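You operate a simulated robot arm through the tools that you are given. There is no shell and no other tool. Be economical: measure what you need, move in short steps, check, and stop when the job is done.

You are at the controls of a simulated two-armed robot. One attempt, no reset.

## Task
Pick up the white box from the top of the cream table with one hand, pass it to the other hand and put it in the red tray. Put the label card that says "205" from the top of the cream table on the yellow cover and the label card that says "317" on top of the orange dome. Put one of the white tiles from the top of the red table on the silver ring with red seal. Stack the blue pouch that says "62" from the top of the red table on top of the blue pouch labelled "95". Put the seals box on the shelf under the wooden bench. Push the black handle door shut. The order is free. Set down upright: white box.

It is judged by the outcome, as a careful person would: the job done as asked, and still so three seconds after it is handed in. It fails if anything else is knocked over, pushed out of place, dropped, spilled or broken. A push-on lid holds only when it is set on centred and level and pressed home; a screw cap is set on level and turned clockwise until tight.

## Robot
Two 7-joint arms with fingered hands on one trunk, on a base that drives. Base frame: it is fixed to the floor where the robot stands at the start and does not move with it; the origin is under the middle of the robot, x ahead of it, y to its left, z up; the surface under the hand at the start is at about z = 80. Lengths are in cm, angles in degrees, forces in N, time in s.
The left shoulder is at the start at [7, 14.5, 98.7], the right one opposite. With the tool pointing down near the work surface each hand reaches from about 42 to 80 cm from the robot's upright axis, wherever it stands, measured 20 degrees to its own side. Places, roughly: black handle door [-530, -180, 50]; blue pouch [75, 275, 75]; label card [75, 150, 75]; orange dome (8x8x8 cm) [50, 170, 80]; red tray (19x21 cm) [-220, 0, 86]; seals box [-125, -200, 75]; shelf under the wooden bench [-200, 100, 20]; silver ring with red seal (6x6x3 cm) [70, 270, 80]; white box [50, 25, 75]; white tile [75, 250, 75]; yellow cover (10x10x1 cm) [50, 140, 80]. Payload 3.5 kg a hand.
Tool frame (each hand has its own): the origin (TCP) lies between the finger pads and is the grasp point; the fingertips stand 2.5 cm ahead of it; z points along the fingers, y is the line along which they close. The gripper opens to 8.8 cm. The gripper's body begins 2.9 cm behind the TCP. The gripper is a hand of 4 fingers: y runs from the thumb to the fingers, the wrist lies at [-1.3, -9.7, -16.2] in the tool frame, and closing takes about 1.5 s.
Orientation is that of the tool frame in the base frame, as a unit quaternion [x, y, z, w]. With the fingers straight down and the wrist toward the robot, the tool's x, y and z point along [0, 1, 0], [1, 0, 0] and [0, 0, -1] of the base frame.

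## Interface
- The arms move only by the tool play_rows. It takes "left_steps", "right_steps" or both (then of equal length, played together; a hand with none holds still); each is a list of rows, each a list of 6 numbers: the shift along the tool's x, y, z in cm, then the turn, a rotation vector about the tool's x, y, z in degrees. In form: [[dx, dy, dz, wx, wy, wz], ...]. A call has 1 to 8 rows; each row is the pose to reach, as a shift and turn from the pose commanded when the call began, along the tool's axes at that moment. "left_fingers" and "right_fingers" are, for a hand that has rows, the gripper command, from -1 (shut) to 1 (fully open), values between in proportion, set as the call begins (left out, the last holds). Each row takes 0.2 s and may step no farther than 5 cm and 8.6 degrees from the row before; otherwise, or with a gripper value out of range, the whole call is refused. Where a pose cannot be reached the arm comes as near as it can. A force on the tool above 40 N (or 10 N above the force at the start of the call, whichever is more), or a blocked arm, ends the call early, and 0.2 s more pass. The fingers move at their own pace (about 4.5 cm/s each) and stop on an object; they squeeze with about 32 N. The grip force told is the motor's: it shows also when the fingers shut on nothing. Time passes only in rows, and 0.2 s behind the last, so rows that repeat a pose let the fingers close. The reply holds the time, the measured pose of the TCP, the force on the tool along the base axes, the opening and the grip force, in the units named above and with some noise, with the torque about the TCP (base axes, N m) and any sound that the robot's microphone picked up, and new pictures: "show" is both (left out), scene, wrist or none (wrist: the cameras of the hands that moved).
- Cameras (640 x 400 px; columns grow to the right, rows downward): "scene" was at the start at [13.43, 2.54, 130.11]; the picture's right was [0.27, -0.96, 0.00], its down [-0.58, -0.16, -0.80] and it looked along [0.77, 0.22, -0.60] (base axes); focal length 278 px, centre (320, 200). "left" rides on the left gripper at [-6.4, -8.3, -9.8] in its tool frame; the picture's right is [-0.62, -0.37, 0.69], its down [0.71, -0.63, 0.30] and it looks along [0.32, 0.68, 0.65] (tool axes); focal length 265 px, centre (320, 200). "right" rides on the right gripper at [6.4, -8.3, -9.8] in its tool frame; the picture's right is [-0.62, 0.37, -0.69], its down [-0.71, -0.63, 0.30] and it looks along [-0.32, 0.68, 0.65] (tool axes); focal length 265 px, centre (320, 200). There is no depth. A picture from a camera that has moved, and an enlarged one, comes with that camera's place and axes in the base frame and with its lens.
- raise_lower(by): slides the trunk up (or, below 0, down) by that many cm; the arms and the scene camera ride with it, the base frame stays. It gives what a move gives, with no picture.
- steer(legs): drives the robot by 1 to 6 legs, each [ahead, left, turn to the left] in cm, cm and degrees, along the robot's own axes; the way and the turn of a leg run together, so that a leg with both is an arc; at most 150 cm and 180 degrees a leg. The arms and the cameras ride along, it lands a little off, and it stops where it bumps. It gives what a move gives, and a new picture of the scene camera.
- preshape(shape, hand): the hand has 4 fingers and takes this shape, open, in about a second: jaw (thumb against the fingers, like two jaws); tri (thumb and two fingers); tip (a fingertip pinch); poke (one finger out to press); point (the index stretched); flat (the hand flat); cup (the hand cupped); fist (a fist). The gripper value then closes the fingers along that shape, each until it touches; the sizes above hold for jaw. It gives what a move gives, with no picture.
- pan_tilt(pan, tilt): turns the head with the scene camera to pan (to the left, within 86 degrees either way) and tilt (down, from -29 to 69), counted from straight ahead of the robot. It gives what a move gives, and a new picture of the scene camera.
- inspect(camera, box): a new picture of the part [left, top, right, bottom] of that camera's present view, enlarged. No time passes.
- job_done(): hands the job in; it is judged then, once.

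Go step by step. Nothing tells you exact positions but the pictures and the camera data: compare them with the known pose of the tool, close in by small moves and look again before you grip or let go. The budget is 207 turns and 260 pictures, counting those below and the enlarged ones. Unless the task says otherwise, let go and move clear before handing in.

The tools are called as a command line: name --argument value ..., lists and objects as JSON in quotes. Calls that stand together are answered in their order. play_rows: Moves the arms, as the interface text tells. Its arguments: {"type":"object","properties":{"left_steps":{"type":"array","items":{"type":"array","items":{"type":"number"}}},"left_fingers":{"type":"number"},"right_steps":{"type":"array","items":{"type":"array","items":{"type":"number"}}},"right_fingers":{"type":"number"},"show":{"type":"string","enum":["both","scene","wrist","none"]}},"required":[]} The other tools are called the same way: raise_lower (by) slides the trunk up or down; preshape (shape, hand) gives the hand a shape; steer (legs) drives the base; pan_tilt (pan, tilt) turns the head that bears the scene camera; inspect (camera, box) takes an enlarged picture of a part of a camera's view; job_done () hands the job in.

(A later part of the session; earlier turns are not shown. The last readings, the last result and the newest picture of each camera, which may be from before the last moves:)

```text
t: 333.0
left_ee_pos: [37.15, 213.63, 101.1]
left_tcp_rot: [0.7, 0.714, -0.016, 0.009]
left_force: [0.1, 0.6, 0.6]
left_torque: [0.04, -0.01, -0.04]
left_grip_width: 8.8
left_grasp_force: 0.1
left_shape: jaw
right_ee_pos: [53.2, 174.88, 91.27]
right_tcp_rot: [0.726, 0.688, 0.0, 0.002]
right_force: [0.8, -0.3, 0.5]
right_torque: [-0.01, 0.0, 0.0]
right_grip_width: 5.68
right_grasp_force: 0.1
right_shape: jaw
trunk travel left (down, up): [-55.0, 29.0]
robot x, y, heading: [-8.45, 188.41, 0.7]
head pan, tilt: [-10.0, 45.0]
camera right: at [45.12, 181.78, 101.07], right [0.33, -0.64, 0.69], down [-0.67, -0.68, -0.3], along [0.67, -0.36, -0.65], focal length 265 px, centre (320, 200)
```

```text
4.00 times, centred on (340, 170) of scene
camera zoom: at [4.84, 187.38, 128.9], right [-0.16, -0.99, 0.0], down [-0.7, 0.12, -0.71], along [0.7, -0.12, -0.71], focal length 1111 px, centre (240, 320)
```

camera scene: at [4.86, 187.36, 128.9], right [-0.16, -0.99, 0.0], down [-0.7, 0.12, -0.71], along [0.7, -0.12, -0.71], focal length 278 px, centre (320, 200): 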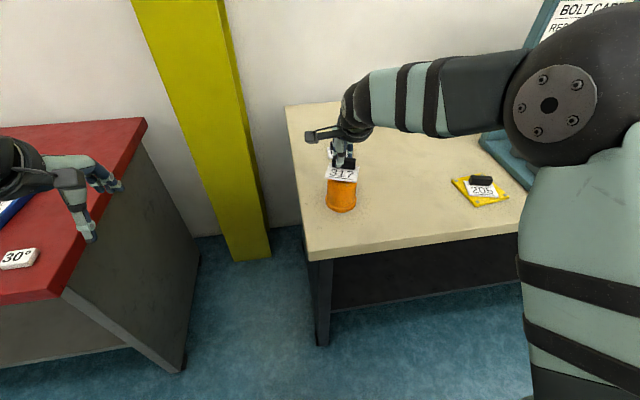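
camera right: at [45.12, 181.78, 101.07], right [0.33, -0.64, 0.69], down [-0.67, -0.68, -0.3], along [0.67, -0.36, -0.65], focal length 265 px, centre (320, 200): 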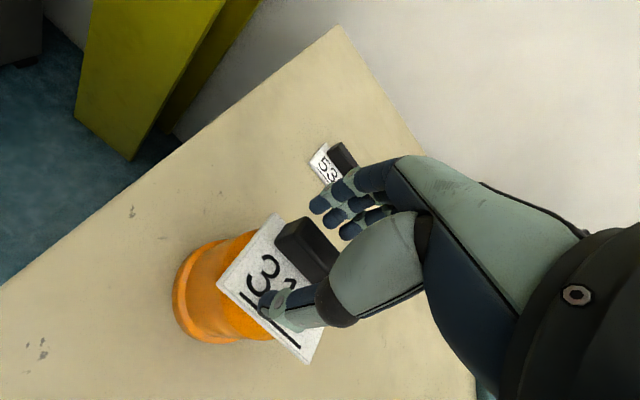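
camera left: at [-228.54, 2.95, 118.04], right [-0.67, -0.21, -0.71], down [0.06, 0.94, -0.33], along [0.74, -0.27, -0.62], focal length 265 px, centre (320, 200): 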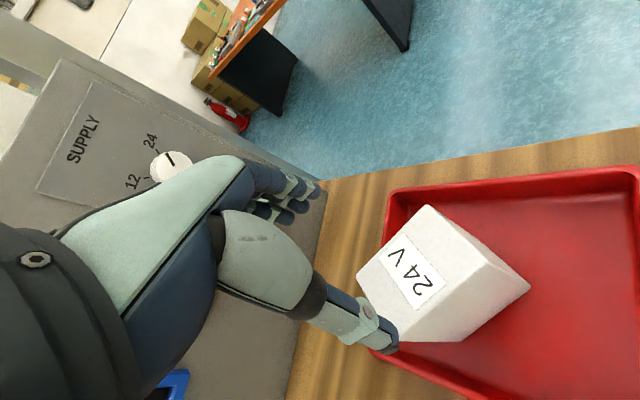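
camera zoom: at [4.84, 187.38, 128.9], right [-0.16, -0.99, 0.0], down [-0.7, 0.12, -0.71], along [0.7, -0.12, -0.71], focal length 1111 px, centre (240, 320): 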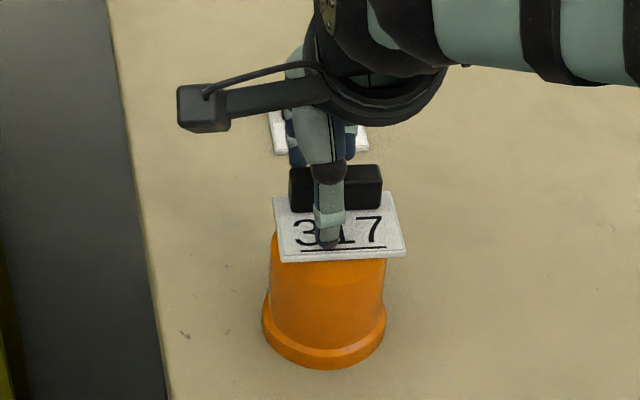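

play_rows --right_steps '[[0, 0, -1, 0, 0, 0], [0, 0, -3, 0, 0, 0], [0, 0, -6, 0, 0, 0], [0, 0, -9, 0, 0, 0]]' --show "wrist"

inspect --camera "scene" --box '[280, 120, 400, 220]'

```text
t: 334.0
left_ee_pos: [37.11, 213.78, 101.15]
left_tcp_rot: [0.7, 0.714, -0.015, 0.01]
left_force: [-0.6, 0.7, 0.3]
left_torque: [0.01, -0.01, 0.0]
left_grip_width: 8.78
left_grasp_force: 0.0
left_shape: jaw
right_ee_pos: [53.01, 174.77, 100.39]
right_tcp_rot: [0.726, 0.688, 0.001, 0.002]
right_force: [0.7, -0.3, 1.0]
right_torque: [0.01, -0.04, -0.01]
right_grip_width: 5.68
right_grasp_force: 0.1
right_shape: jaw
trunk travel left (down, up): [-55.0, 29.0]
robot x, y, heading: [-8.19, 188.58, 0.5]
head pan, tilt: [-10.0, 45.0]
camera right: at [44.99, 181.76, 110.12], right [0.33, -0.64, 0.69], down [-0.67, -0.68, -0.3], along [0.67, -0.36, -0.65], focal length 265 px, centre (320, 200)
```

right: 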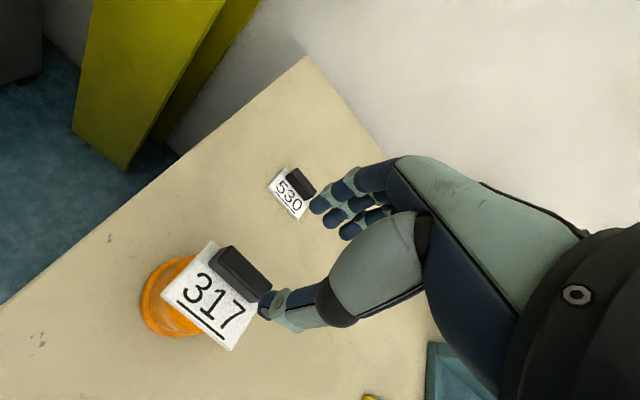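

```text
4.00 times, centred on (340, 170) of scene
camera zoom: at [4.76, 187.4, 128.9], right [-0.16, -0.99, 0.0], down [-0.7, 0.12, -0.71], along [0.7, -0.12, -0.71], focal length 1111 px, centre (240, 320)
```

zoom: 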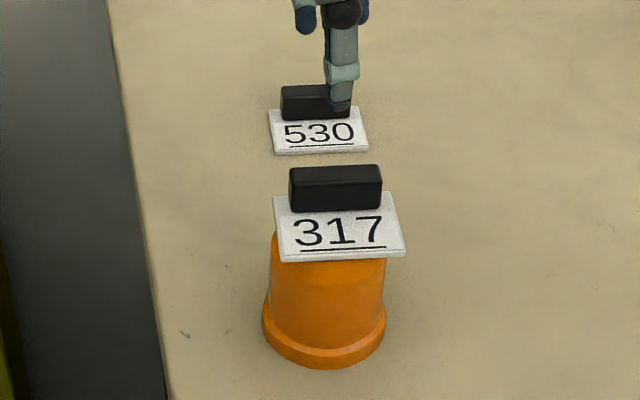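

Card 317 rests on the dome. Now back off and move over to the red table.

steer --legs '[[-30, 0, 0], [0, 75, 0]]'

pan_tilt --pan 5 --tilt 38

```text
t: 339.7
left_ee_pos: [6.44, 288.33, 100.88]
left_tcp_rot: [0.698, 0.715, -0.016, 0.009]
left_force: [0.5, 0.5, 0.0]
left_torque: [0.0, 0.02, -0.01]
left_grip_width: 8.79
left_grasp_force: 0.0
left_shape: jaw
right_ee_pos: [22.55, 249.3, 100.31]
right_tcp_rot: [0.724, 0.69, 0.001, 0.002]
right_force: [-0.5, 0.2, -0.3]
right_torque: [0.01, 0.01, 0.01]
right_grip_width: 5.68
right_grasp_force: 0.1
right_shape: jaw
trunk travel left (down, up): [-55.0, 29.0]
robot x, y, heading: [-39.07, 262.86, 0.8]
head pan, tilt: [-10.0, 45.0]
camera scene: at [-25.73, 261.7, 128.9], right [-0.16, -0.99, 0.0], down [-0.7, 0.11, -0.71], along [0.7, -0.11, -0.71], focal length 278 px, centre (320, 200)
```

scene: 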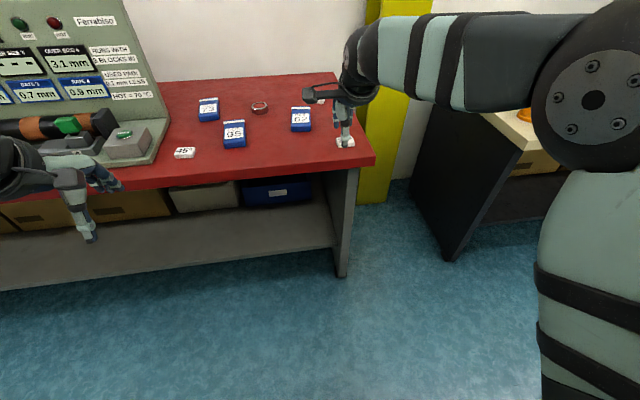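

```text
t: 340.5
left_ee_pos: [6.42, 288.18, 101.14]
left_tcp_rot: [0.698, 0.716, -0.015, 0.01]
left_force: [0.0, -0.3, 0.7]
left_torque: [-0.05, -0.03, 0.01]
left_grip_width: 8.81
left_grasp_force: 0.1
left_shape: jaw
right_ee_pos: [22.66, 249.34, 100.25]
right_tcp_rot: [0.725, 0.689, 0.0, 0.002]
right_force: [0.3, 0.3, 0.4]
right_torque: [0.02, 0.04, 0.0]
right_grip_width: 5.67
right_grasp_force: 0.1
right_shape: jaw
trunk travel left (down, up): [-55.0, 29.0]
robot x, y, heading: [-39.03, 262.99, 0.9]
head pan, tilt: [5.0, 38.0]
camera scene: at [-25.18, 263.85, 129.92], right [0.1, -0.99, 0.0], down [-0.61, -0.06, -0.79], along [0.78, 0.08, -0.62], focal length 278 px, centre (320, 200)
```

scene: 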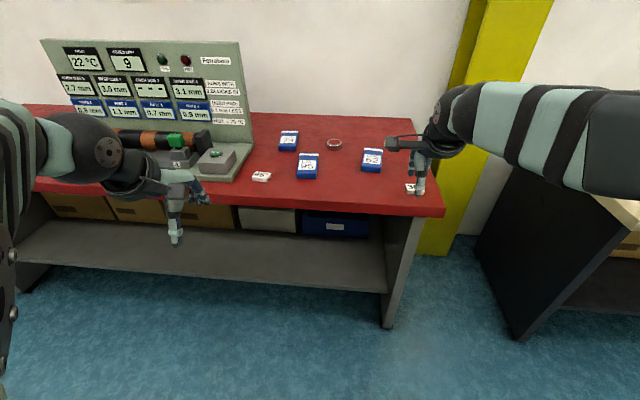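

inspect --camera "scene" --box '[240, 115, 440, 215]'

inspect --camera "right" --box '[0, 0, 640, 400]'

```text
3.20 times, centred on (340, 165) of scene
camera zoom: at [-25.18, 263.85, 129.92], right [0.1, -0.99, 0.0], down [-0.61, -0.06, -0.79], along [0.78, 0.08, -0.62], focal length 889 px, centre (256, 312)
```

zoom: 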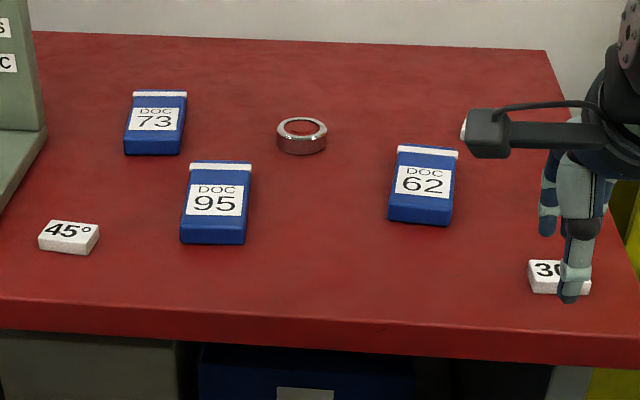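

```text
1.00 times, centred on (320, 200) of right (not enlarged: the box is as wide or as high as the picture)
camera zoom: at [14.53, 256.3, 110.07], right [0.34, -0.64, 0.69], down [-0.66, -0.68, -0.3], along [0.67, -0.36, -0.65], focal length 265 px, centre (320, 200)
```

zoom: 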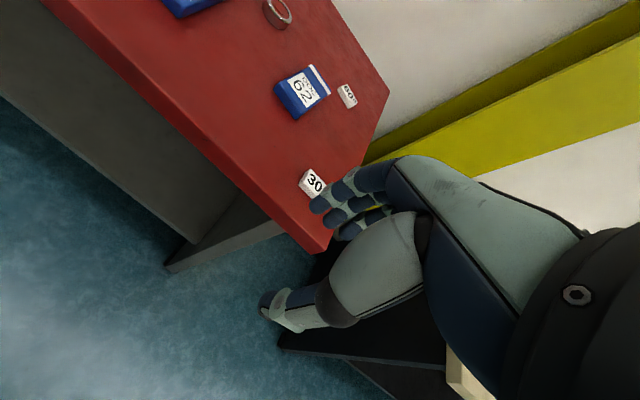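

I see tiles "45°" and "30°", the silver ring near (69.6, 268), pouch 62 near (60,254) and pouch 95 near (55,276). I'll do the tile first: "30°" tile at about (46, 242) with the right hand. Move in.

play_rows --left_steps '[[0, 0, -3, 0, 0, 0], [0, 0, -6, 0, 0, 0]]' --right_steps '[[-3, 0, 0, 0, 0, 0], [-6, 0, 0, 0, 0, 0]]' --show "none"

steer --legs '[[0, 11, -0.9], [33, 0, 0]]'

pan_tilt --pan -15 --tilt 45

```text
t: 341.1
left_ee_pos: [6.6, 288.38, 107.15]
left_tcp_rot: [0.698, 0.716, -0.016, 0.011]
left_force: [-0.2, -0.1, 0.2]
left_torque: [0.02, 0.0, -0.04]
left_grip_width: 8.79
left_grasp_force: 0.1
left_shape: jaw
right_ee_pos: [22.19, 243.18, 100.34]
right_tcp_rot: [0.723, 0.69, 0.001, 0.001]
right_force: [-0.5, 0.0, -0.4]
right_torque: [-0.01, 0.01, -0.03]
right_grip_width: 5.68
right_grasp_force: 0.1
right_shape: jaw
trunk travel left (down, up): [-55.0, 29.0]
robot x, y, heading: [-39.15, 263.21, 0.9]
head pan, tilt: [5.0, 38.0]
```

```text
t: 344.0
left_ee_pos: [39.84, 298.61, 107.01]
left_tcp_rot: [0.703, 0.71, -0.017, 0.012]
left_force: [0.2, 0.4, 1.6]
left_torque: [-0.01, 0.02, 0.04]
left_grip_width: 8.75
left_grasp_force: 0.0
left_shape: jaw
right_ee_pos: [54.71, 253.32, 100.23]
right_tcp_rot: [0.729, 0.684, 0.001, 0.001]
right_force: [-0.5, -0.7, 0.1]
right_torque: [0.02, 0.02, -0.07]
right_grip_width: 5.7
right_grasp_force: 0.1
right_shape: jaw
trunk travel left (down, up): [-55.0, 29.0]
robot x, y, heading: [-5.89, 273.64, 0.1]
head pan, tilt: [5.0, 38.0]
camera scene: at [7.74, 274.51, 129.93], right [0.09, -1.0, 0.0], down [-0.61, -0.05, -0.79], along [0.78, 0.07, -0.62], focal length 278 px, centre (320, 200)
```

scene: 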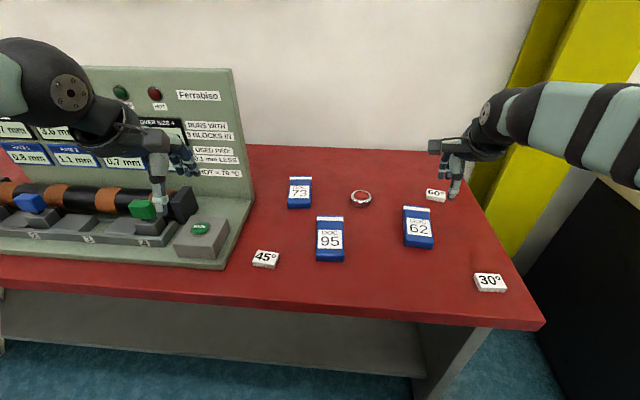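

```text
t: 344.9
left_ee_pos: [39.88, 298.59, 107.11]
left_tcp_rot: [0.703, 0.711, -0.018, 0.012]
left_force: [0.7, -0.3, 0.2]
left_torque: [-0.03, 0.01, -0.03]
left_grip_width: 8.77
left_grasp_force: 0.0
left_shape: jaw
right_ee_pos: [54.84, 253.28, 100.4]
right_tcp_rot: [0.729, 0.684, 0.001, 0.002]
right_force: [0.1, 0.7, -0.3]
right_torque: [0.0, -0.03, -0.01]
right_grip_width: 5.69
right_grasp_force: 0.0
right_shape: jaw
trunk travel left (down, up): [-55.0, 29.0]
robot x, y, heading: [-5.91, 273.75, 0.3]
head pan, tilt: [-15.0, 45.0]
camera scene: at [6.98, 271.66, 128.9], right [-0.26, -0.97, 0.0], down [-0.68, 0.18, -0.71], along [0.68, -0.18, -0.71], focal length 278 px, centre (320, 200)
```

scene: 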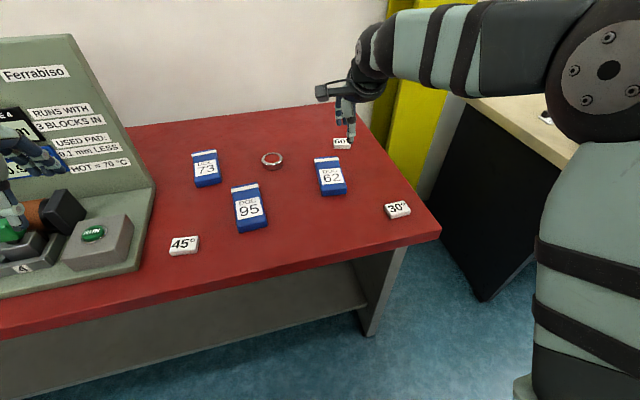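

inspect --camera "scene" --box '[160, 130, 440, 265]'

inspect --camera "scene" --box '[250, 130, 420, 230]'

```text
2.29 times, centred on (300, 198) of scene
camera zoom: at [6.98, 271.66, 128.9], right [-0.26, -0.97, 0.0], down [-0.68, 0.18, -0.71], along [0.68, -0.18, -0.71], focal length 635 px, centre (366, 206)
```

zoom: 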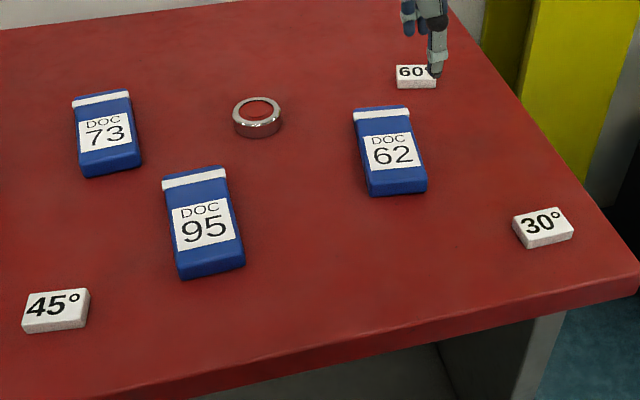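

```text
3.76 times, centred on (335, 180) of scene
camera zoom: at [6.98, 271.66, 128.9], right [-0.26, -0.97, 0.0], down [-0.68, 0.18, -0.71], along [0.68, -0.18, -0.71], focal length 1046 px, centre (264, 275)
```

zoom: 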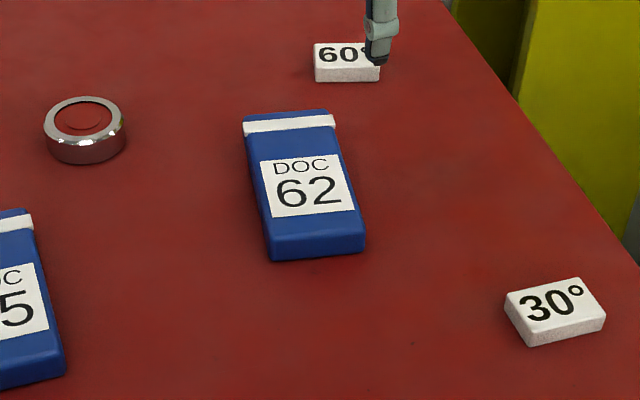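

Tile 30° centre ≈ (45.5, 243), 5.5 (y) × 3.4 (x). Move the right hand above it, opened.

play_rows --right_steps '[[-3.5, -2.9, 0, 0, 0, -1.2], [-7, -5.8, 1, 0, 0, -2.4], [-10.6, -8.6, 4, 0, 0, -3.6], [-10.6, -8.6, 8, 0, 0, -3.6], [-10.6, -8.6, 10, 0, 0, -3.6]]' --right_fingers 1 --show "wrist"

```text
refused: row 3 steps farther than a row can; nothing moved
```

play_rows --right_steps '[[-2.7, -2.2, 0, 0, 0, -1], [-5.4, -4.4, 1, 0, 0, -2], [-8, -6.6, 3, 0, 0, -3], [-10.6, -8.6, 6, 0, 0, -3.6], [-10.6, -8.6, 10, 0, 0, -3.6]]' --right_fingers 1 --show "wrist"

```text
t: 346.1
left_ee_pos: [39.96, 298.6, 106.91]
left_tcp_rot: [0.703, 0.711, -0.017, 0.01]
left_force: [1.0, -0.4, -0.6]
left_torque: [-0.04, 0.0, 0.02]
left_grip_width: 8.78
left_grasp_force: 0.1
left_shape: jaw
right_ee_pos: [46.05, 243.42, 90.19]
right_tcp_rot: [0.708, 0.707, 0.0, 0.002]
right_force: [0.6, -0.1, 0.2]
right_torque: [0.02, 0.01, 0.01]
right_grip_width: 8.81
right_grasp_force: 0.0
right_shape: jaw
trunk travel left (down, up): [-55.0, 29.0]
robot x, y, heading: [-6.06, 273.76, -0.1]
head pan, tilt: [-15.0, 45.0]
camera right: at [37.54, 250.0, 100.14], right [0.37, -0.62, 0.69], down [-0.63, -0.71, -0.3], along [0.68, -0.33, -0.65], focal length 265 px, centre (320, 200)
```

right: 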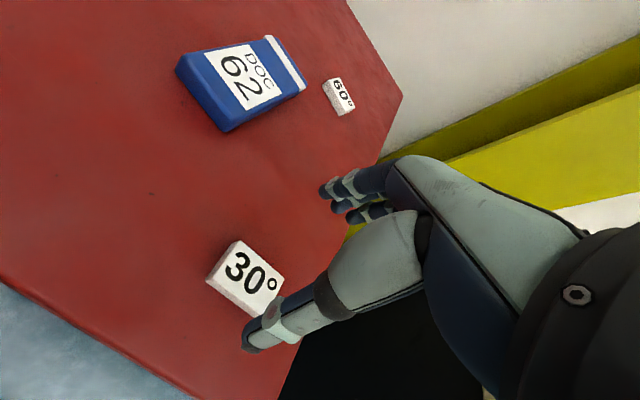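

play_rows --right_steps '[[-0.8, -0.2, 3, 0, 0, 0], [-0.8, -0.2, 5.5, 0, 0, 0], [-0.8, -0.2, 6.6, 0, 0, 0], [-0.8, -0.2, 7.3, 0, 0, 0]]' --show "wrist"

```text
t: 347.1
left_ee_pos: [39.84, 298.66, 107.01]
left_tcp_rot: [0.703, 0.711, -0.017, 0.012]
left_force: [-0.4, -0.7, -0.5]
left_torque: [0.0, 0.03, 0.0]
left_grip_width: 8.81
left_grasp_force: 0.1
left_shape: jaw
right_ee_pos: [45.51, 242.36, 83.02]
right_tcp_rot: [0.707, 0.707, 0.001, 0.001]
right_force: [-0.4, -1.3, 0.2]
right_torque: [-0.02, -0.01, -0.01]
right_grip_width: 8.77
right_grasp_force: 0.1
right_shape: jaw
trunk travel left (down, up): [-55.0, 29.0]
robot x, y, heading: [-5.95, 273.39, 0.2]
head pan, tilt: [-15.0, 45.0]
camera right: at [37.0, 248.98, 92.84], right [0.37, -0.62, 0.69], down [-0.63, -0.71, -0.31], along [0.69, -0.33, -0.65], focal length 265 px, centre (320, 200)
```

right: 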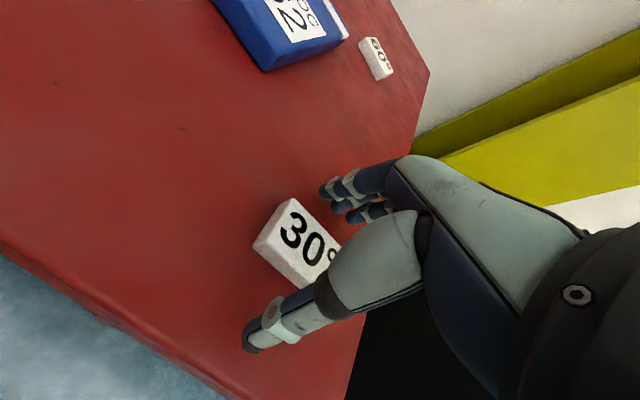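

play_rows --right_steps '[[0, 0, 0.3, 0, 0, 0], [0, 0, 0.3, 0, 0, 0], [0, 0, 0.3, 0, 0, 0], [0, 0, 0.3, 0, 0, 0], [0, 0, 0.3, 0, 0, 0], [0, 0, 0.3, 0, 0, 0], [0, 0, 0.3, 0, 0, 0], [0, 0, 0.3, 0, 0, 0]]' --right_fingers -1 --show "none"

play_rows --right_steps '[[0, 0, -2, 0, 0, 0], [0, 0, -5, 0, 0, 0], [0, 0, -8, 0, 0, 0]]' --show "wrist"

```text
t: 348.9
left_ee_pos: [39.78, 298.63, 107.02]
left_tcp_rot: [0.704, 0.71, -0.016, 0.011]
left_force: [0.2, 0.2, -0.7]
left_torque: [0.01, 0.01, 0.04]
left_grip_width: 8.78
left_grasp_force: 0.0
left_shape: jaw
right_ee_pos: [45.46, 242.42, 82.75]
right_tcp_rot: [0.707, 0.707, 0.001, 0.001]
right_force: [0.5, -0.4, -0.5]
right_torque: [-0.01, -0.01, -0.03]
right_grip_width: 3.01
right_grasp_force: 31.6
right_shape: jaw
trunk travel left (down, up): [-55.0, 29.0]
robot x, y, heading: [-5.87, 273.49, -0.0]
head pan, tilt: [-15.0, 45.0]
```

```text
t: 349.7
left_ee_pos: [39.71, 298.63, 107.11]
left_tcp_rot: [0.703, 0.711, -0.017, 0.013]
left_force: [0.6, 0.5, -0.3]
left_torque: [0.01, -0.03, 0.02]
left_grip_width: 8.78
left_grasp_force: 0.1
left_shape: jaw
right_ee_pos: [45.34, 242.29, 90.86]
right_tcp_rot: [0.707, 0.708, 0.001, 0.002]
right_force: [0.3, 0.2, 0.5]
right_torque: [0.03, 0.02, 0.02]
right_grip_width: 2.97
right_grasp_force: 31.7
right_shape: jaw
trunk travel left (down, up): [-55.0, 29.0]
robot x, y, heading: [-6.12, 273.74, 0.0]
head pan, tilt: [-15.0, 45.0]
camera right: at [36.89, 248.98, 100.65], right [0.37, -0.62, 0.69], down [-0.63, -0.71, -0.31], along [0.69, -0.33, -0.65], focal length 265 px, centre (320, 200)
```

right: 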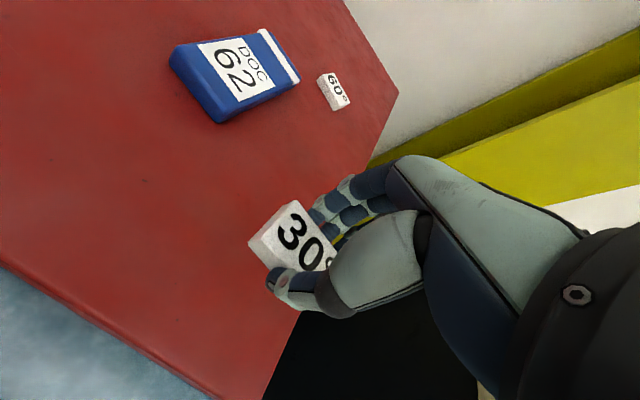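

Tile held. Shift the robot left 20 cm for reach, then go above the ring at ≈(69.5, 268.6).

steer --legs '[[0, 20, 0]]'

play_rows --right_steps '[[1.3, 4.8, 0, 0, 0, 0], [2.6, 9.6, 0, 0, 0, 0], [3.9, 14.4, 0, 0, 0, 0], [5.2, 19.2, 0, 0, 0, 0], [6.3, 24, 0, 0, 0, 0], [6.3, 24, 0, 0, 0, 0]]'

inspect --camera "scene" --box '[260, 100, 420, 200]'

```text
t: 351.3
left_ee_pos: [39.71, 318.64, 107.02]
left_tcp_rot: [0.701, 0.713, -0.016, 0.012]
left_force: [0.6, 0.0, 0.4]
left_torque: [0.03, 0.0, 0.01]
left_grip_width: 8.78
left_grasp_force: 0.2
left_shape: jaw
right_ee_pos: [45.42, 262.33, 90.8]
right_tcp_rot: [0.706, 0.708, 0.001, 0.003]
right_force: [-0.2, -0.1, 0.0]
right_torque: [0.01, -0.03, 0.01]
right_grip_width: 3.01
right_grasp_force: 32.4
right_shape: jaw
trunk travel left (down, up): [-55.0, 29.0]
robot x, y, heading: [-5.69, 293.47, 0.3]
head pan, tilt: [-15.0, 45.0]
camera scene: at [6.96, 291.49, 128.9], right [-0.25, -0.97, 0.0], down [-0.68, 0.18, -0.71], along [0.68, -0.18, -0.71], focal length 278 px, centre (320, 200)
```

scene: 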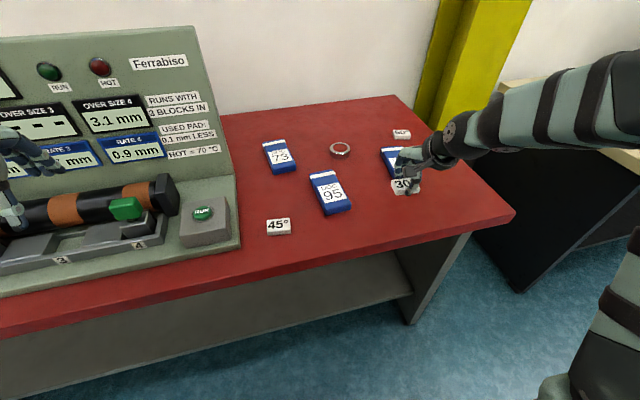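

```text
t: 352.7
left_ee_pos: [39.42, 318.76, 107.18]
left_tcp_rot: [0.701, 0.713, -0.015, 0.014]
left_force: [0.2, 0.3, 0.0]
left_torque: [0.04, -0.02, 0.01]
left_grip_width: 8.8
left_grasp_force: 0.1
left_shape: jaw
right_ee_pos: [68.91, 268.75, 90.93]
right_tcp_rot: [0.706, 0.708, 0.001, 0.002]
right_force: [0.1, 0.1, -0.1]
right_torque: [0.05, -0.02, -0.01]
right_grip_width: 2.97
right_grasp_force: 32.1
right_shape: jaw
trunk travel left (down, up): [-55.0, 29.0]
robot x, y, heading: [-5.94, 293.14, -0.0]
head pan, tilt: [-15.0, 45.0]
camera scene: at [6.67, 291.52, 128.93], right [-0.25, -0.97, 0.0], down [-0.68, 0.18, -0.71], along [0.69, -0.18, -0.71], focal length 278 px, centre (320, 200)
camera right: at [60.53, 275.31, 100.77], right [0.37, -0.62, 0.69], down [-0.63, -0.72, -0.31], along [0.69, -0.32, -0.65], focal length 265 px, centre (320, 200)
```

scene: 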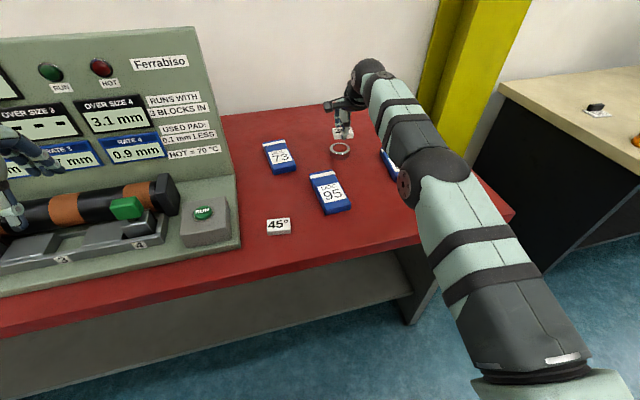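
right: 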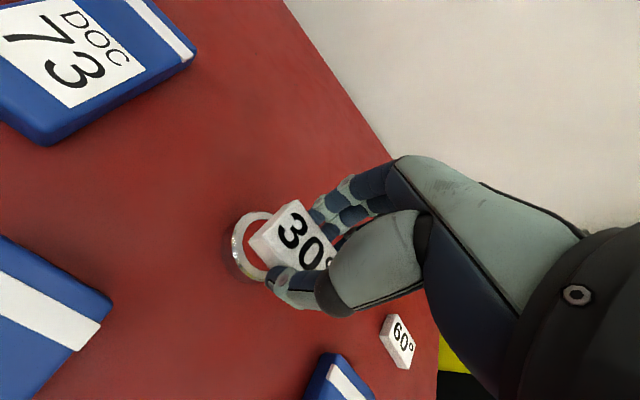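

```text
4.00 times, centred on (340, 150) of scene
camera zoom: at [6.67, 291.52, 128.93], right [-0.25, -0.97, 0.0], down [-0.68, 0.18, -0.71], along [0.69, -0.18, -0.71], focal length 1111 px, centre (240, 400)
```

zoom: 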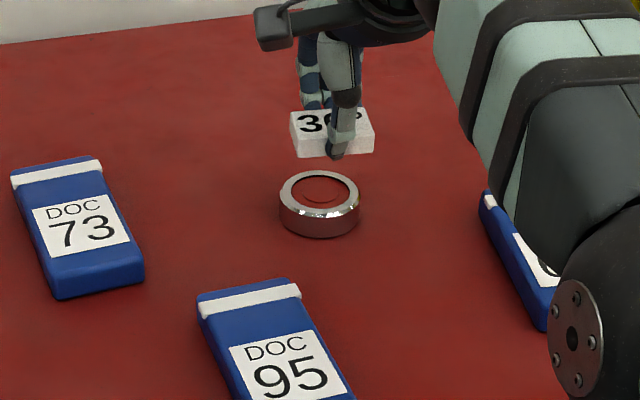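

Ring centre ≈ (70.2, 268.7). Nudge forward 1.3 cm and lower near.

play_rows --right_steps '[[0, 1.3, 1.5, 0, 0, 0], [0, 1.3, 3, 0, 0, 0], [0, 1.3, 4, 0, 0, 0]]' --show "wrist"

inspect --camera "scene" --box '[300, 110, 380, 170]'

```text
t: 353.5
left_ee_pos: [39.7, 318.66, 106.99]
left_tcp_rot: [0.701, 0.713, -0.018, 0.012]
left_force: [-0.3, -0.1, 0.1]
left_torque: [0.02, 0.01, 0.02]
left_grip_width: 8.8
left_grasp_force: 0.0
left_shape: jaw
right_ee_pos: [69.87, 268.72, 86.72]
right_tcp_rot: [0.705, 0.709, 0.0, 0.001]
right_force: [-0.3, 1.1, -0.2]
right_torque: [0.01, 0.0, 0.04]
right_grip_width: 2.98
right_grasp_force: 31.6
right_shape: jaw
right hand out of reach, approached as far as the arm can: row 1, 2, 3
trunk travel left (down, up): [-55.0, 29.0]
robot x, y, heading: [-6.05, 293.3, 0.1]
head pan, tilt: [-15.0, 45.0]
camera right: at [61.26, 275.29, 96.52], right [0.37, -0.62, 0.69], down [-0.63, -0.72, -0.31], along [0.69, -0.32, -0.65], focal length 265 px, centre (320, 200)
```

right: 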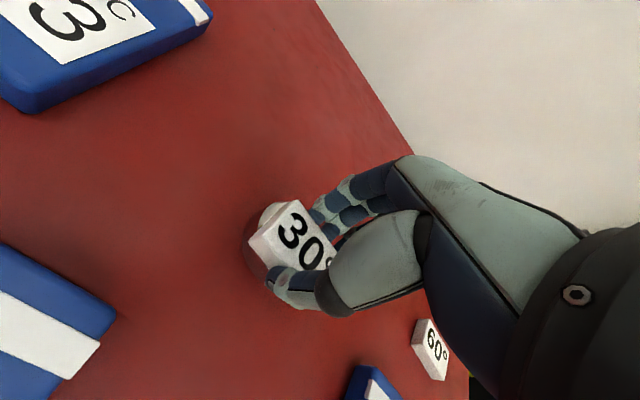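

```text
6.67 times, centred on (340, 140) of scene
camera zoom: at [7.01, 291.47, 128.89], right [-0.25, -0.97, 0.0], down [-0.68, 0.18, -0.71], along [0.68, -0.18, -0.71], focal length 1852 px, centre (187, 600)
```

zoom: 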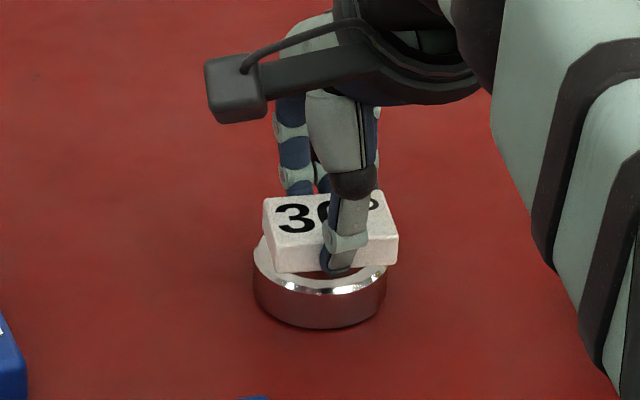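

Nearly centred; the arm is at its reach limit, so nudge the base 1 cm forward and look.

steer --legs '[[1.0, 0, 0]]'

inspect --camera "scene" --box '[300, 110, 380, 170]'

```text
t: 354.2
left_ee_pos: [40.53, 318.67, 107.14]
left_tcp_rot: [0.701, 0.713, -0.017, 0.013]
left_force: [-0.4, -0.5, 0.1]
left_torque: [0.01, -0.02, -0.03]
left_grip_width: 8.78
left_grasp_force: 0.0
left_shape: jaw
right_ee_pos: [70.5, 268.71, 86.9]
right_tcp_rot: [0.706, 0.708, 0.001, 0.001]
right_force: [0.5, 1.0, -0.5]
right_torque: [0.01, 0.0, 0.05]
right_grip_width: 2.96
right_grasp_force: 31.4
right_shape: jaw
trunk travel left (down, up): [-55.0, 29.0]
robot x, y, heading: [-4.95, 293.61, 0.3]
head pan, tilt: [-15.0, 45.0]
camera scene: at [7.78, 291.5, 128.92], right [-0.25, -0.97, 0.0], down [-0.68, 0.18, -0.71], along [0.68, -0.18, -0.71], focal length 278 px, centre (320, 200)
```

scene: 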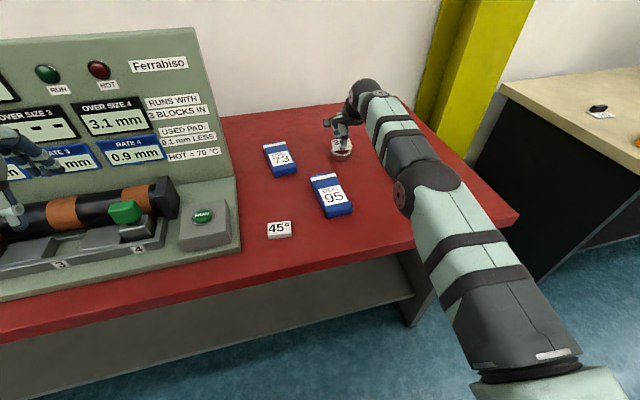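

```text
6.67 times, centred on (340, 140) of scene
camera zoom: at [7.78, 291.5, 128.92], right [-0.25, -0.97, 0.0], down [-0.68, 0.18, -0.71], along [0.68, -0.18, -0.71], focal length 1852 px, centre (187, 600)
```

zoom: 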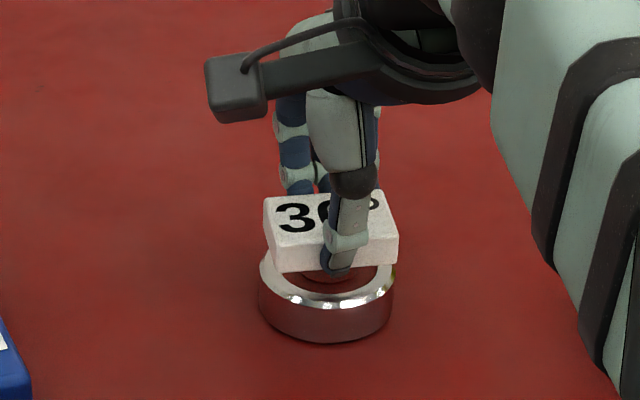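

play_rows --right_steps '[[0, 0, 0.3, 0, 0, 0], [0, 0, 0.6, 0, 0, 0], [0, 0, 0.8, 0, 0, 0], [0, 0, 1.0, 0, 0, 0]]' --show "none"

inspect --camera "scene" --box '[300, 110, 380, 170]'

```text
t: 355.2
left_ee_pos: [40.6, 318.82, 107.13]
left_tcp_rot: [0.701, 0.713, -0.017, 0.013]
left_force: [0.3, -0.1, -0.1]
left_torque: [0.02, 0.01, 0.01]
left_grip_width: 8.78
left_grasp_force: 0.1
left_shape: jaw
right_ee_pos: [70.5, 268.74, 85.78]
right_tcp_rot: [0.706, 0.708, 0.001, 0.002]
right_force: [-0.4, 0.6, -0.3]
right_torque: [0.01, -0.01, 0.0]
right_grip_width: 2.98
right_grasp_force: 31.5
right_shape: jaw
trunk travel left (down, up): [-55.0, 29.0]
robot x, y, heading: [-5.17, 293.5, 0.2]
head pan, tilt: [-15.0, 45.0]
```

```text
6.67 times, centred on (340, 140) of scene
camera zoom: at [7.93, 291.49, 128.9], right [-0.25, -0.97, 0.0], down [-0.68, 0.18, -0.71], along [0.68, -0.18, -0.71], focal length 1852 px, centre (187, 600)
```

zoom: 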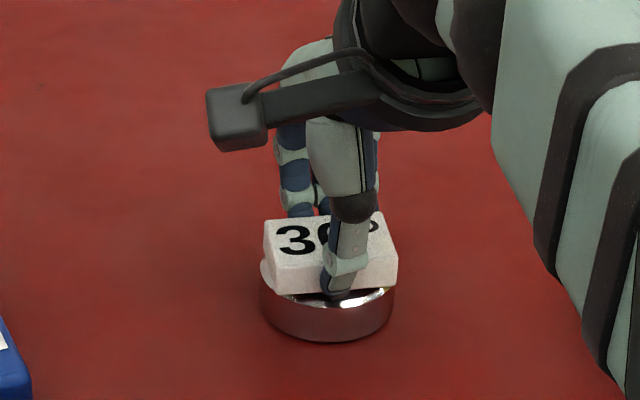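

play_rows --right_steps '[[0, 0, 0.2, 0, 0, 0], [0, 0, 0.4, 0, 0, 0], [0, 0, 0.55, 0, 0, 0]]' --show "none"

inspect --camera "scene" --box '[300, 110, 380, 170]'

```text
t: 356.0
left_ee_pos: [40.59, 318.67, 107.04]
left_tcp_rot: [0.702, 0.712, -0.017, 0.013]
left_force: [0.0, 0.3, -1.1]
left_torque: [0.02, 0.0, 0.01]
left_grip_width: 8.8
left_grasp_force: 0.0
left_shape: jaw
right_ee_pos: [70.62, 268.79, 85.17]
right_tcp_rot: [0.706, 0.708, 0.0, 0.002]
right_force: [0.3, -0.6, -0.6]
right_torque: [0.01, -0.02, 0.01]
right_grip_width: 2.97
right_grasp_force: 31.8
right_shape: jaw
trunk travel left (down, up): [-55.0, 29.0]
robot x, y, heading: [-4.95, 293.24, 0.4]
head pan, tilt: [-15.0, 45.0]
```

```text
6.67 times, centred on (340, 140) of scene
camera zoom: at [7.94, 291.49, 128.9], right [-0.25, -0.97, 0.0], down [-0.68, 0.18, -0.71], along [0.68, -0.18, -0.71], focal length 1852 px, centre (187, 600)
```

zoom: 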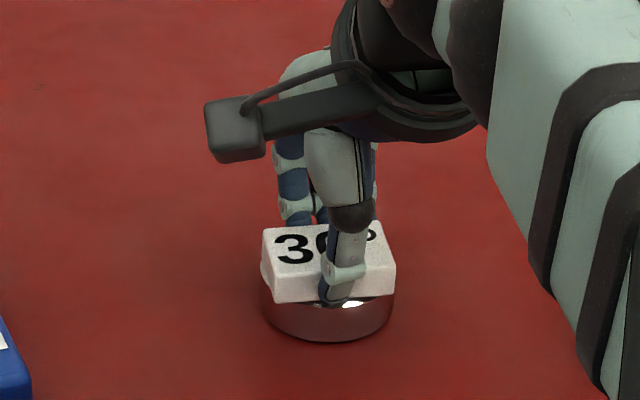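

Tile is still ~1.5 cm short of the ring's centre. Raise slightly, nudge the base 1.6 cm forward, recheck.

play_rows --right_steps '[[0, 0, -0.8, 0, 0, 0], [0, 0, -1.6, 0, 0, 0]]' --show "none"

steer --legs '[[1.6, 0, 0]]'

inspect --camera "scene" --box '[300, 110, 380, 170]'

inspect --camera "right" --box '[180, 160, 380, 320]'

```text
t: 356.6
left_ee_pos: [40.57, 318.71, 106.97]
left_tcp_rot: [0.701, 0.713, -0.017, 0.012]
left_force: [-0.5, 0.1, -0.7]
left_torque: [-0.02, 0.0, -0.01]
left_grip_width: 8.79
left_grasp_force: 0.0
left_shape: jaw
right_ee_pos: [70.51, 268.73, 86.85]
right_tcp_rot: [0.706, 0.708, 0.002, 0.002]
right_force: [-0.5, 0.1, 0.0]
right_torque: [-0.03, 0.05, 0.0]
right_grip_width: 2.97
right_grasp_force: 32.8
right_shape: jaw
trunk travel left (down, up): [-55.0, 29.0]
robot x, y, heading: [-4.94, 293.3, 0.5]
head pan, tilt: [-15.0, 45.0]
```

```text
t: 357.4
left_ee_pos: [42.0, 318.58, 107.06]
left_tcp_rot: [0.702, 0.712, -0.017, 0.013]
left_force: [-0.1, 0.0, -0.4]
left_torque: [-0.02, 0.02, -0.01]
left_grip_width: 8.79
left_grasp_force: 0.2
left_shape: jaw
right_ee_pos: [72.0, 268.75, 87.13]
right_tcp_rot: [0.706, 0.708, 0.002, 0.003]
right_force: [-0.1, 0.1, -0.7]
right_torque: [0.0, -0.01, -0.04]
right_grip_width: 2.98
right_grasp_force: 32.1
right_shape: jaw
trunk travel left (down, up): [-55.0, 29.0]
robot x, y, heading: [-3.44, 293.41, 0.2]
head pan, tilt: [-15.0, 45.0]
camera scene: at [9.31, 291.5, 128.93], right [-0.25, -0.97, 0.0], down [-0.68, 0.18, -0.71], along [0.68, -0.18, -0.71], focal length 278 px, centre (320, 200)
```

scene: 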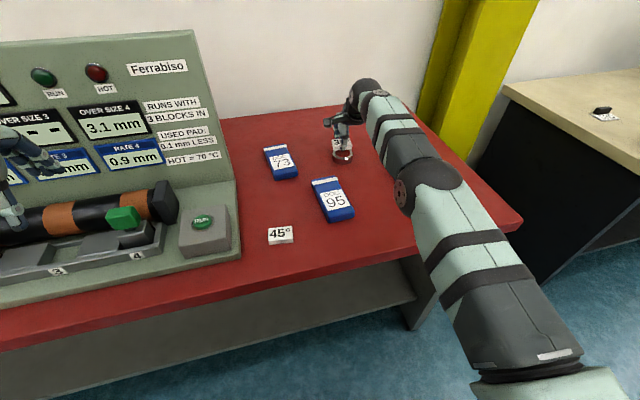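

```text
6.67 times, centred on (340, 140) of scene
camera zoom: at [9.31, 291.5, 128.93], right [-0.25, -0.97, 0.0], down [-0.68, 0.18, -0.71], along [0.68, -0.18, -0.71], focal length 1852 px, centre (187, 600)
```

zoom: 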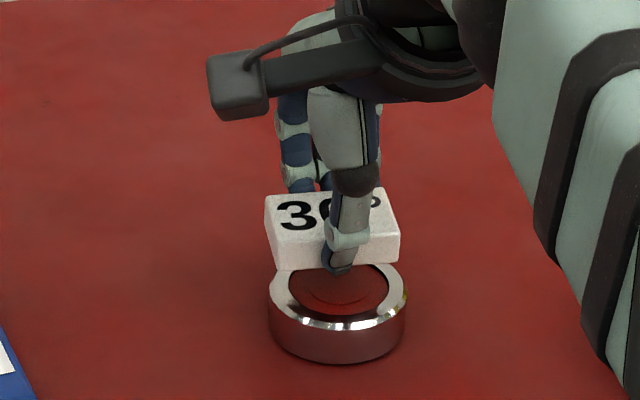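

```text
2.50 times, centred on (280, 240) of right
camera zoom: at [63.6, 275.25, 96.79], right [0.37, -0.62, 0.7], down [-0.63, -0.72, -0.31], along [0.69, -0.32, -0.65], focal length 664 px, centre (420, 100)
```

zoom: 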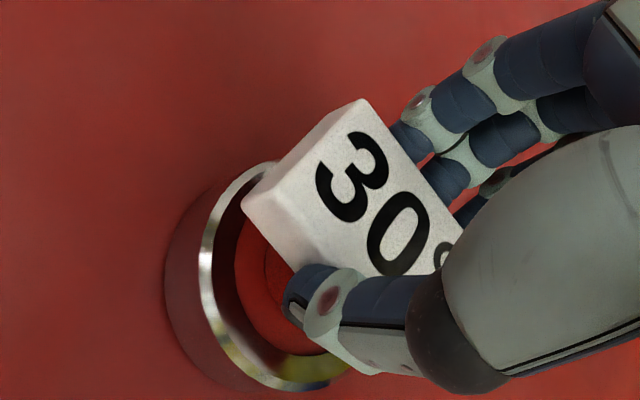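

Now both views agree that the tile is over the ring's centre. Lower.

play_rows --right_steps '[[-0.3, 0, 1, 0, 0, 0], [-0.3, 0, 1.8, 0, 0, 0], [-0.3, 0, 2.1, 0, 0, 0], [-0.3, 0, 2.4, 0, 0, 0]]' --show "none"

inspect --camera "scene" --box '[300, 110, 380, 170]'

```text
t: 358.4
left_ee_pos: [42.13, 318.75, 107.09]
left_tcp_rot: [0.701, 0.712, -0.016, 0.013]
left_force: [0.8, 0.2, 0.4]
left_torque: [0.02, 0.0, 0.01]
left_grip_width: 8.81
left_grasp_force: 0.1
left_shape: jaw
right_ee_pos: [72.27, 268.45, 84.84]
right_tcp_rot: [0.706, 0.708, 0.003, 0.004]
right_force: [2.8, -1.5, 10.2]
right_torque: [-0.03, 0.05, 0.0]
right_grip_width: 3.02
right_grasp_force: 32.7
right_shape: jaw
trunk travel left (down, up): [-55.0, 29.0]
robot x, y, heading: [-3.78, 293.44, 0.4]
head pan, tilt: [-15.0, 45.0]
```

```text
6.67 times, centred on (340, 140) of scene
camera zoom: at [9.35, 291.54, 128.94], right [-0.25, -0.97, 0.0], down [-0.68, 0.18, -0.71], along [0.68, -0.18, -0.71], focal length 1852 px, centre (187, 600)
```

zoom: 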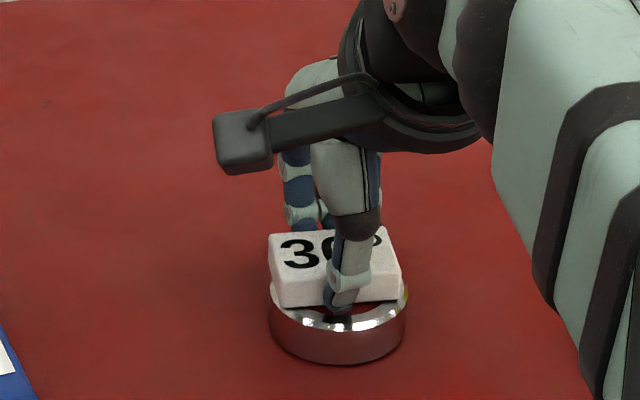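

Contact. Release (small opening first), then check.

play_rows --right_steps '[[0, 0, -0.1, 0, 0, 0], [0, 0, -0.1, 0, 0, 0], [0, 0, -0.1, 0, 0, 0], [0, 0, -0.1, 0, 0, 0], [0, 0, -0.1, 0, 0, 0]]' --right_fingers 0.4 --show "none"

inspect --camera "right" --box '[180, 160, 380, 320]'

```text
t: 359.6
left_ee_pos: [42.23, 318.55, 107.02]
left_tcp_rot: [0.701, 0.713, -0.017, 0.012]
left_force: [0.5, -0.4, 0.3]
left_torque: [0.0, -0.01, -0.02]
left_grip_width: 8.8
left_grasp_force: 0.1
left_shape: jaw
right_ee_pos: [72.21, 268.39, 84.55]
right_tcp_rot: [0.705, 0.709, 0.001, 0.002]
right_force: [-0.2, -0.3, -0.4]
right_torque: [-0.02, 0.01, 0.02]
right_grip_width: 6.15
right_grasp_force: 0.0
right_shape: jaw
trunk travel left (down, up): [-55.0, 29.0]
robot x, y, heading: [-3.8, 293.52, 0.1]
head pan, tilt: [-15.0, 45.0]
```

```text
2.50 times, centred on (280, 240) of right
camera zoom: at [63.79, 274.96, 94.34], right [0.37, -0.62, 0.69], down [-0.63, -0.72, -0.31], along [0.69, -0.32, -0.65], focal length 664 px, centre (420, 100)
```

zoom: 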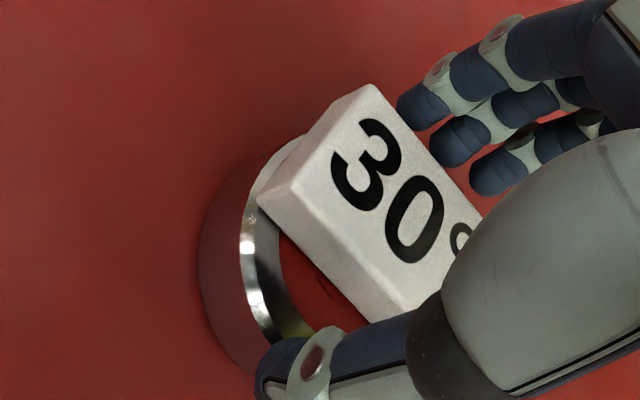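

play_rows --right_steps '[[0, 0, -1.5, 0, 0, 0], [0, 0, -4, 0, 0, 0], [0, 0, -8, 0, 0, 0], [0, 0, -12, 0, 0, 0]]' --show "wrist"

inspect --camera "scene" --box '[300, 110, 380, 170]'

```text
t: 360.6
left_ee_pos: [42.18, 318.67, 107.03]
left_tcp_rot: [0.701, 0.713, -0.017, 0.013]
left_force: [0.4, -0.5, -0.5]
left_torque: [0.03, 0.0, 0.03]
left_grip_width: 8.79
left_grasp_force: 0.1
left_shape: jaw
right_ee_pos: [70.68, 268.04, 96.42]
right_tcp_rot: [0.704, 0.71, 0.001, 0.003]
right_force: [0.0, -0.3, 0.1]
right_torque: [0.0, -0.03, 0.01]
right_grip_width: 6.18
right_grasp_force: 0.1
right_shape: jaw
right hand out of reach, approached as far as the arm can: row 3, 4
trunk travel left (down, up): [-55.0, 29.0]
robot x, y, heading: [-3.2, 293.62, 0.3]
head pan, tilt: [-15.0, 45.0]
camera right: at [62.27, 274.61, 106.13], right [0.37, -0.62, 0.69], down [-0.63, -0.72, -0.31], along [0.69, -0.32, -0.65], focal length 265 px, centre (320, 200)
```

right: 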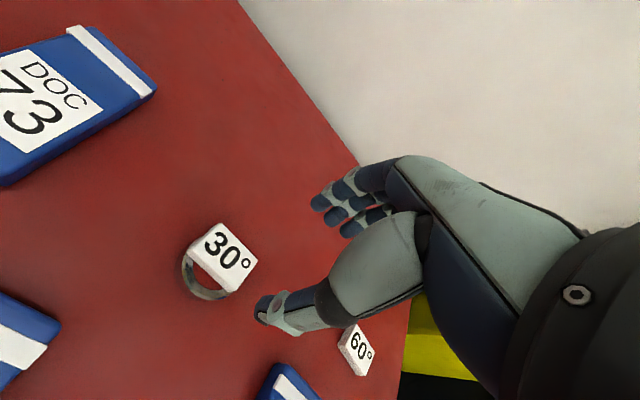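

```text
6.67 times, centred on (340, 140) of scene
camera zoom: at [9.47, 291.48, 128.9], right [-0.25, -0.97, 0.0], down [-0.68, 0.18, -0.71], along [0.68, -0.18, -0.71], focal length 1852 px, centre (187, 600)
```

zoom: 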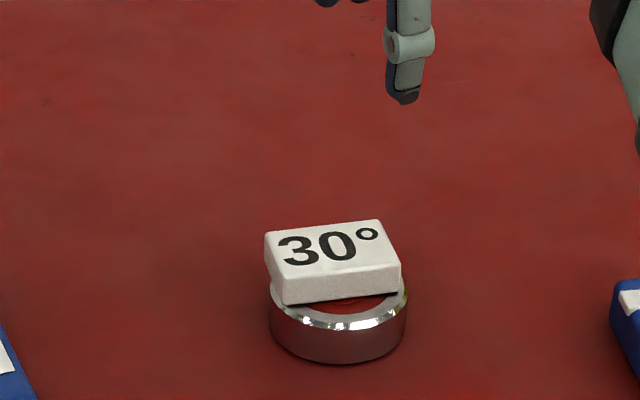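

The tile rests on the ring. Now set up for the pouch: robot to the corner of the red table with heading ~50°.

steer --legs '[[-42, 0, 0], [0, -84, 0], [0, 0, 50]]'

pan_tilt --pan -15 --tilt 35

```text
t: 369.4
left_ee_pos: [-34.13, 260.49, 107.08]
left_tcp_rot: [0.339, 0.94, -0.01, 0.019]
left_force: [-1.3, -1.1, 0.8]
left_torque: [-0.03, -0.01, -0.01]
left_grip_width: 8.78
left_grasp_force: 0.0
left_shape: jaw
right_ee_pos: [22.91, 249.33, 96.18]
right_tcp_rot: [0.346, 0.938, 0.002, 0.001]
right_force: [0.9, 0.3, -1.3]
right_torque: [0.01, 0.02, 0.0]
right_grip_width: 6.19
right_grasp_force: 0.2
right_shape: jaw
trunk travel left (down, up): [-55.0, 29.0]
robot x, y, heading: [-44.55, 209.4, 49.5]
head pan, tilt: [-15.0, 45.0]
camera scene: at [-34.6, 218.04, 128.9], right [0.57, -0.82, 0.0], down [-0.58, -0.4, -0.71], along [0.58, 0.4, -0.71], focal length 278 px, centre (320, 200)
```

scene: 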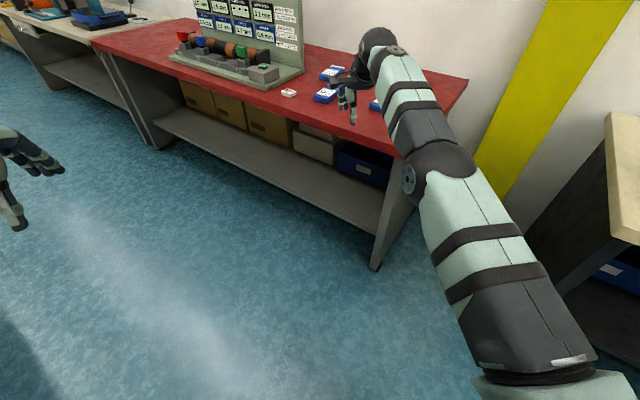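

```text
t: 370.1
left_ee_pos: [-34.29, 260.53, 107.16]
left_tcp_rot: [0.339, 0.94, -0.011, 0.019]
left_force: [-0.8, 0.3, 0.8]
left_torque: [0.0, 0.0, 0.04]
left_grip_width: 8.8
left_grasp_force: 0.0
left_shape: jaw
right_ee_pos: [22.92, 249.25, 96.29]
right_tcp_rot: [0.345, 0.938, 0.0, 0.002]
right_force: [0.3, 0.5, 1.4]
right_torque: [0.0, 0.0, 0.01]
right_grip_width: 6.15
right_grasp_force: 0.0
right_shape: jaw
trunk travel left (down, up): [-55.0, 29.0]
robot x, y, heading: [-44.98, 209.4, 49.8]
head pan, tilt: [-15.0, 35.0]
camera scene: at [-34.04, 218.42, 130.38], right [0.57, -0.82, 0.0], down [-0.47, -0.33, -0.82], along [0.67, 0.47, -0.57], focal length 278 px, centre (320, 200)
```

scene: 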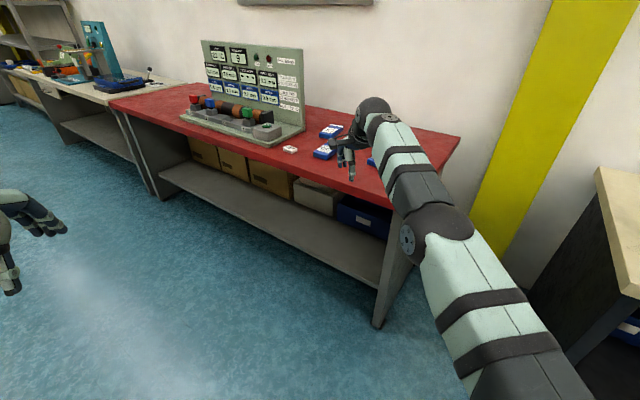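

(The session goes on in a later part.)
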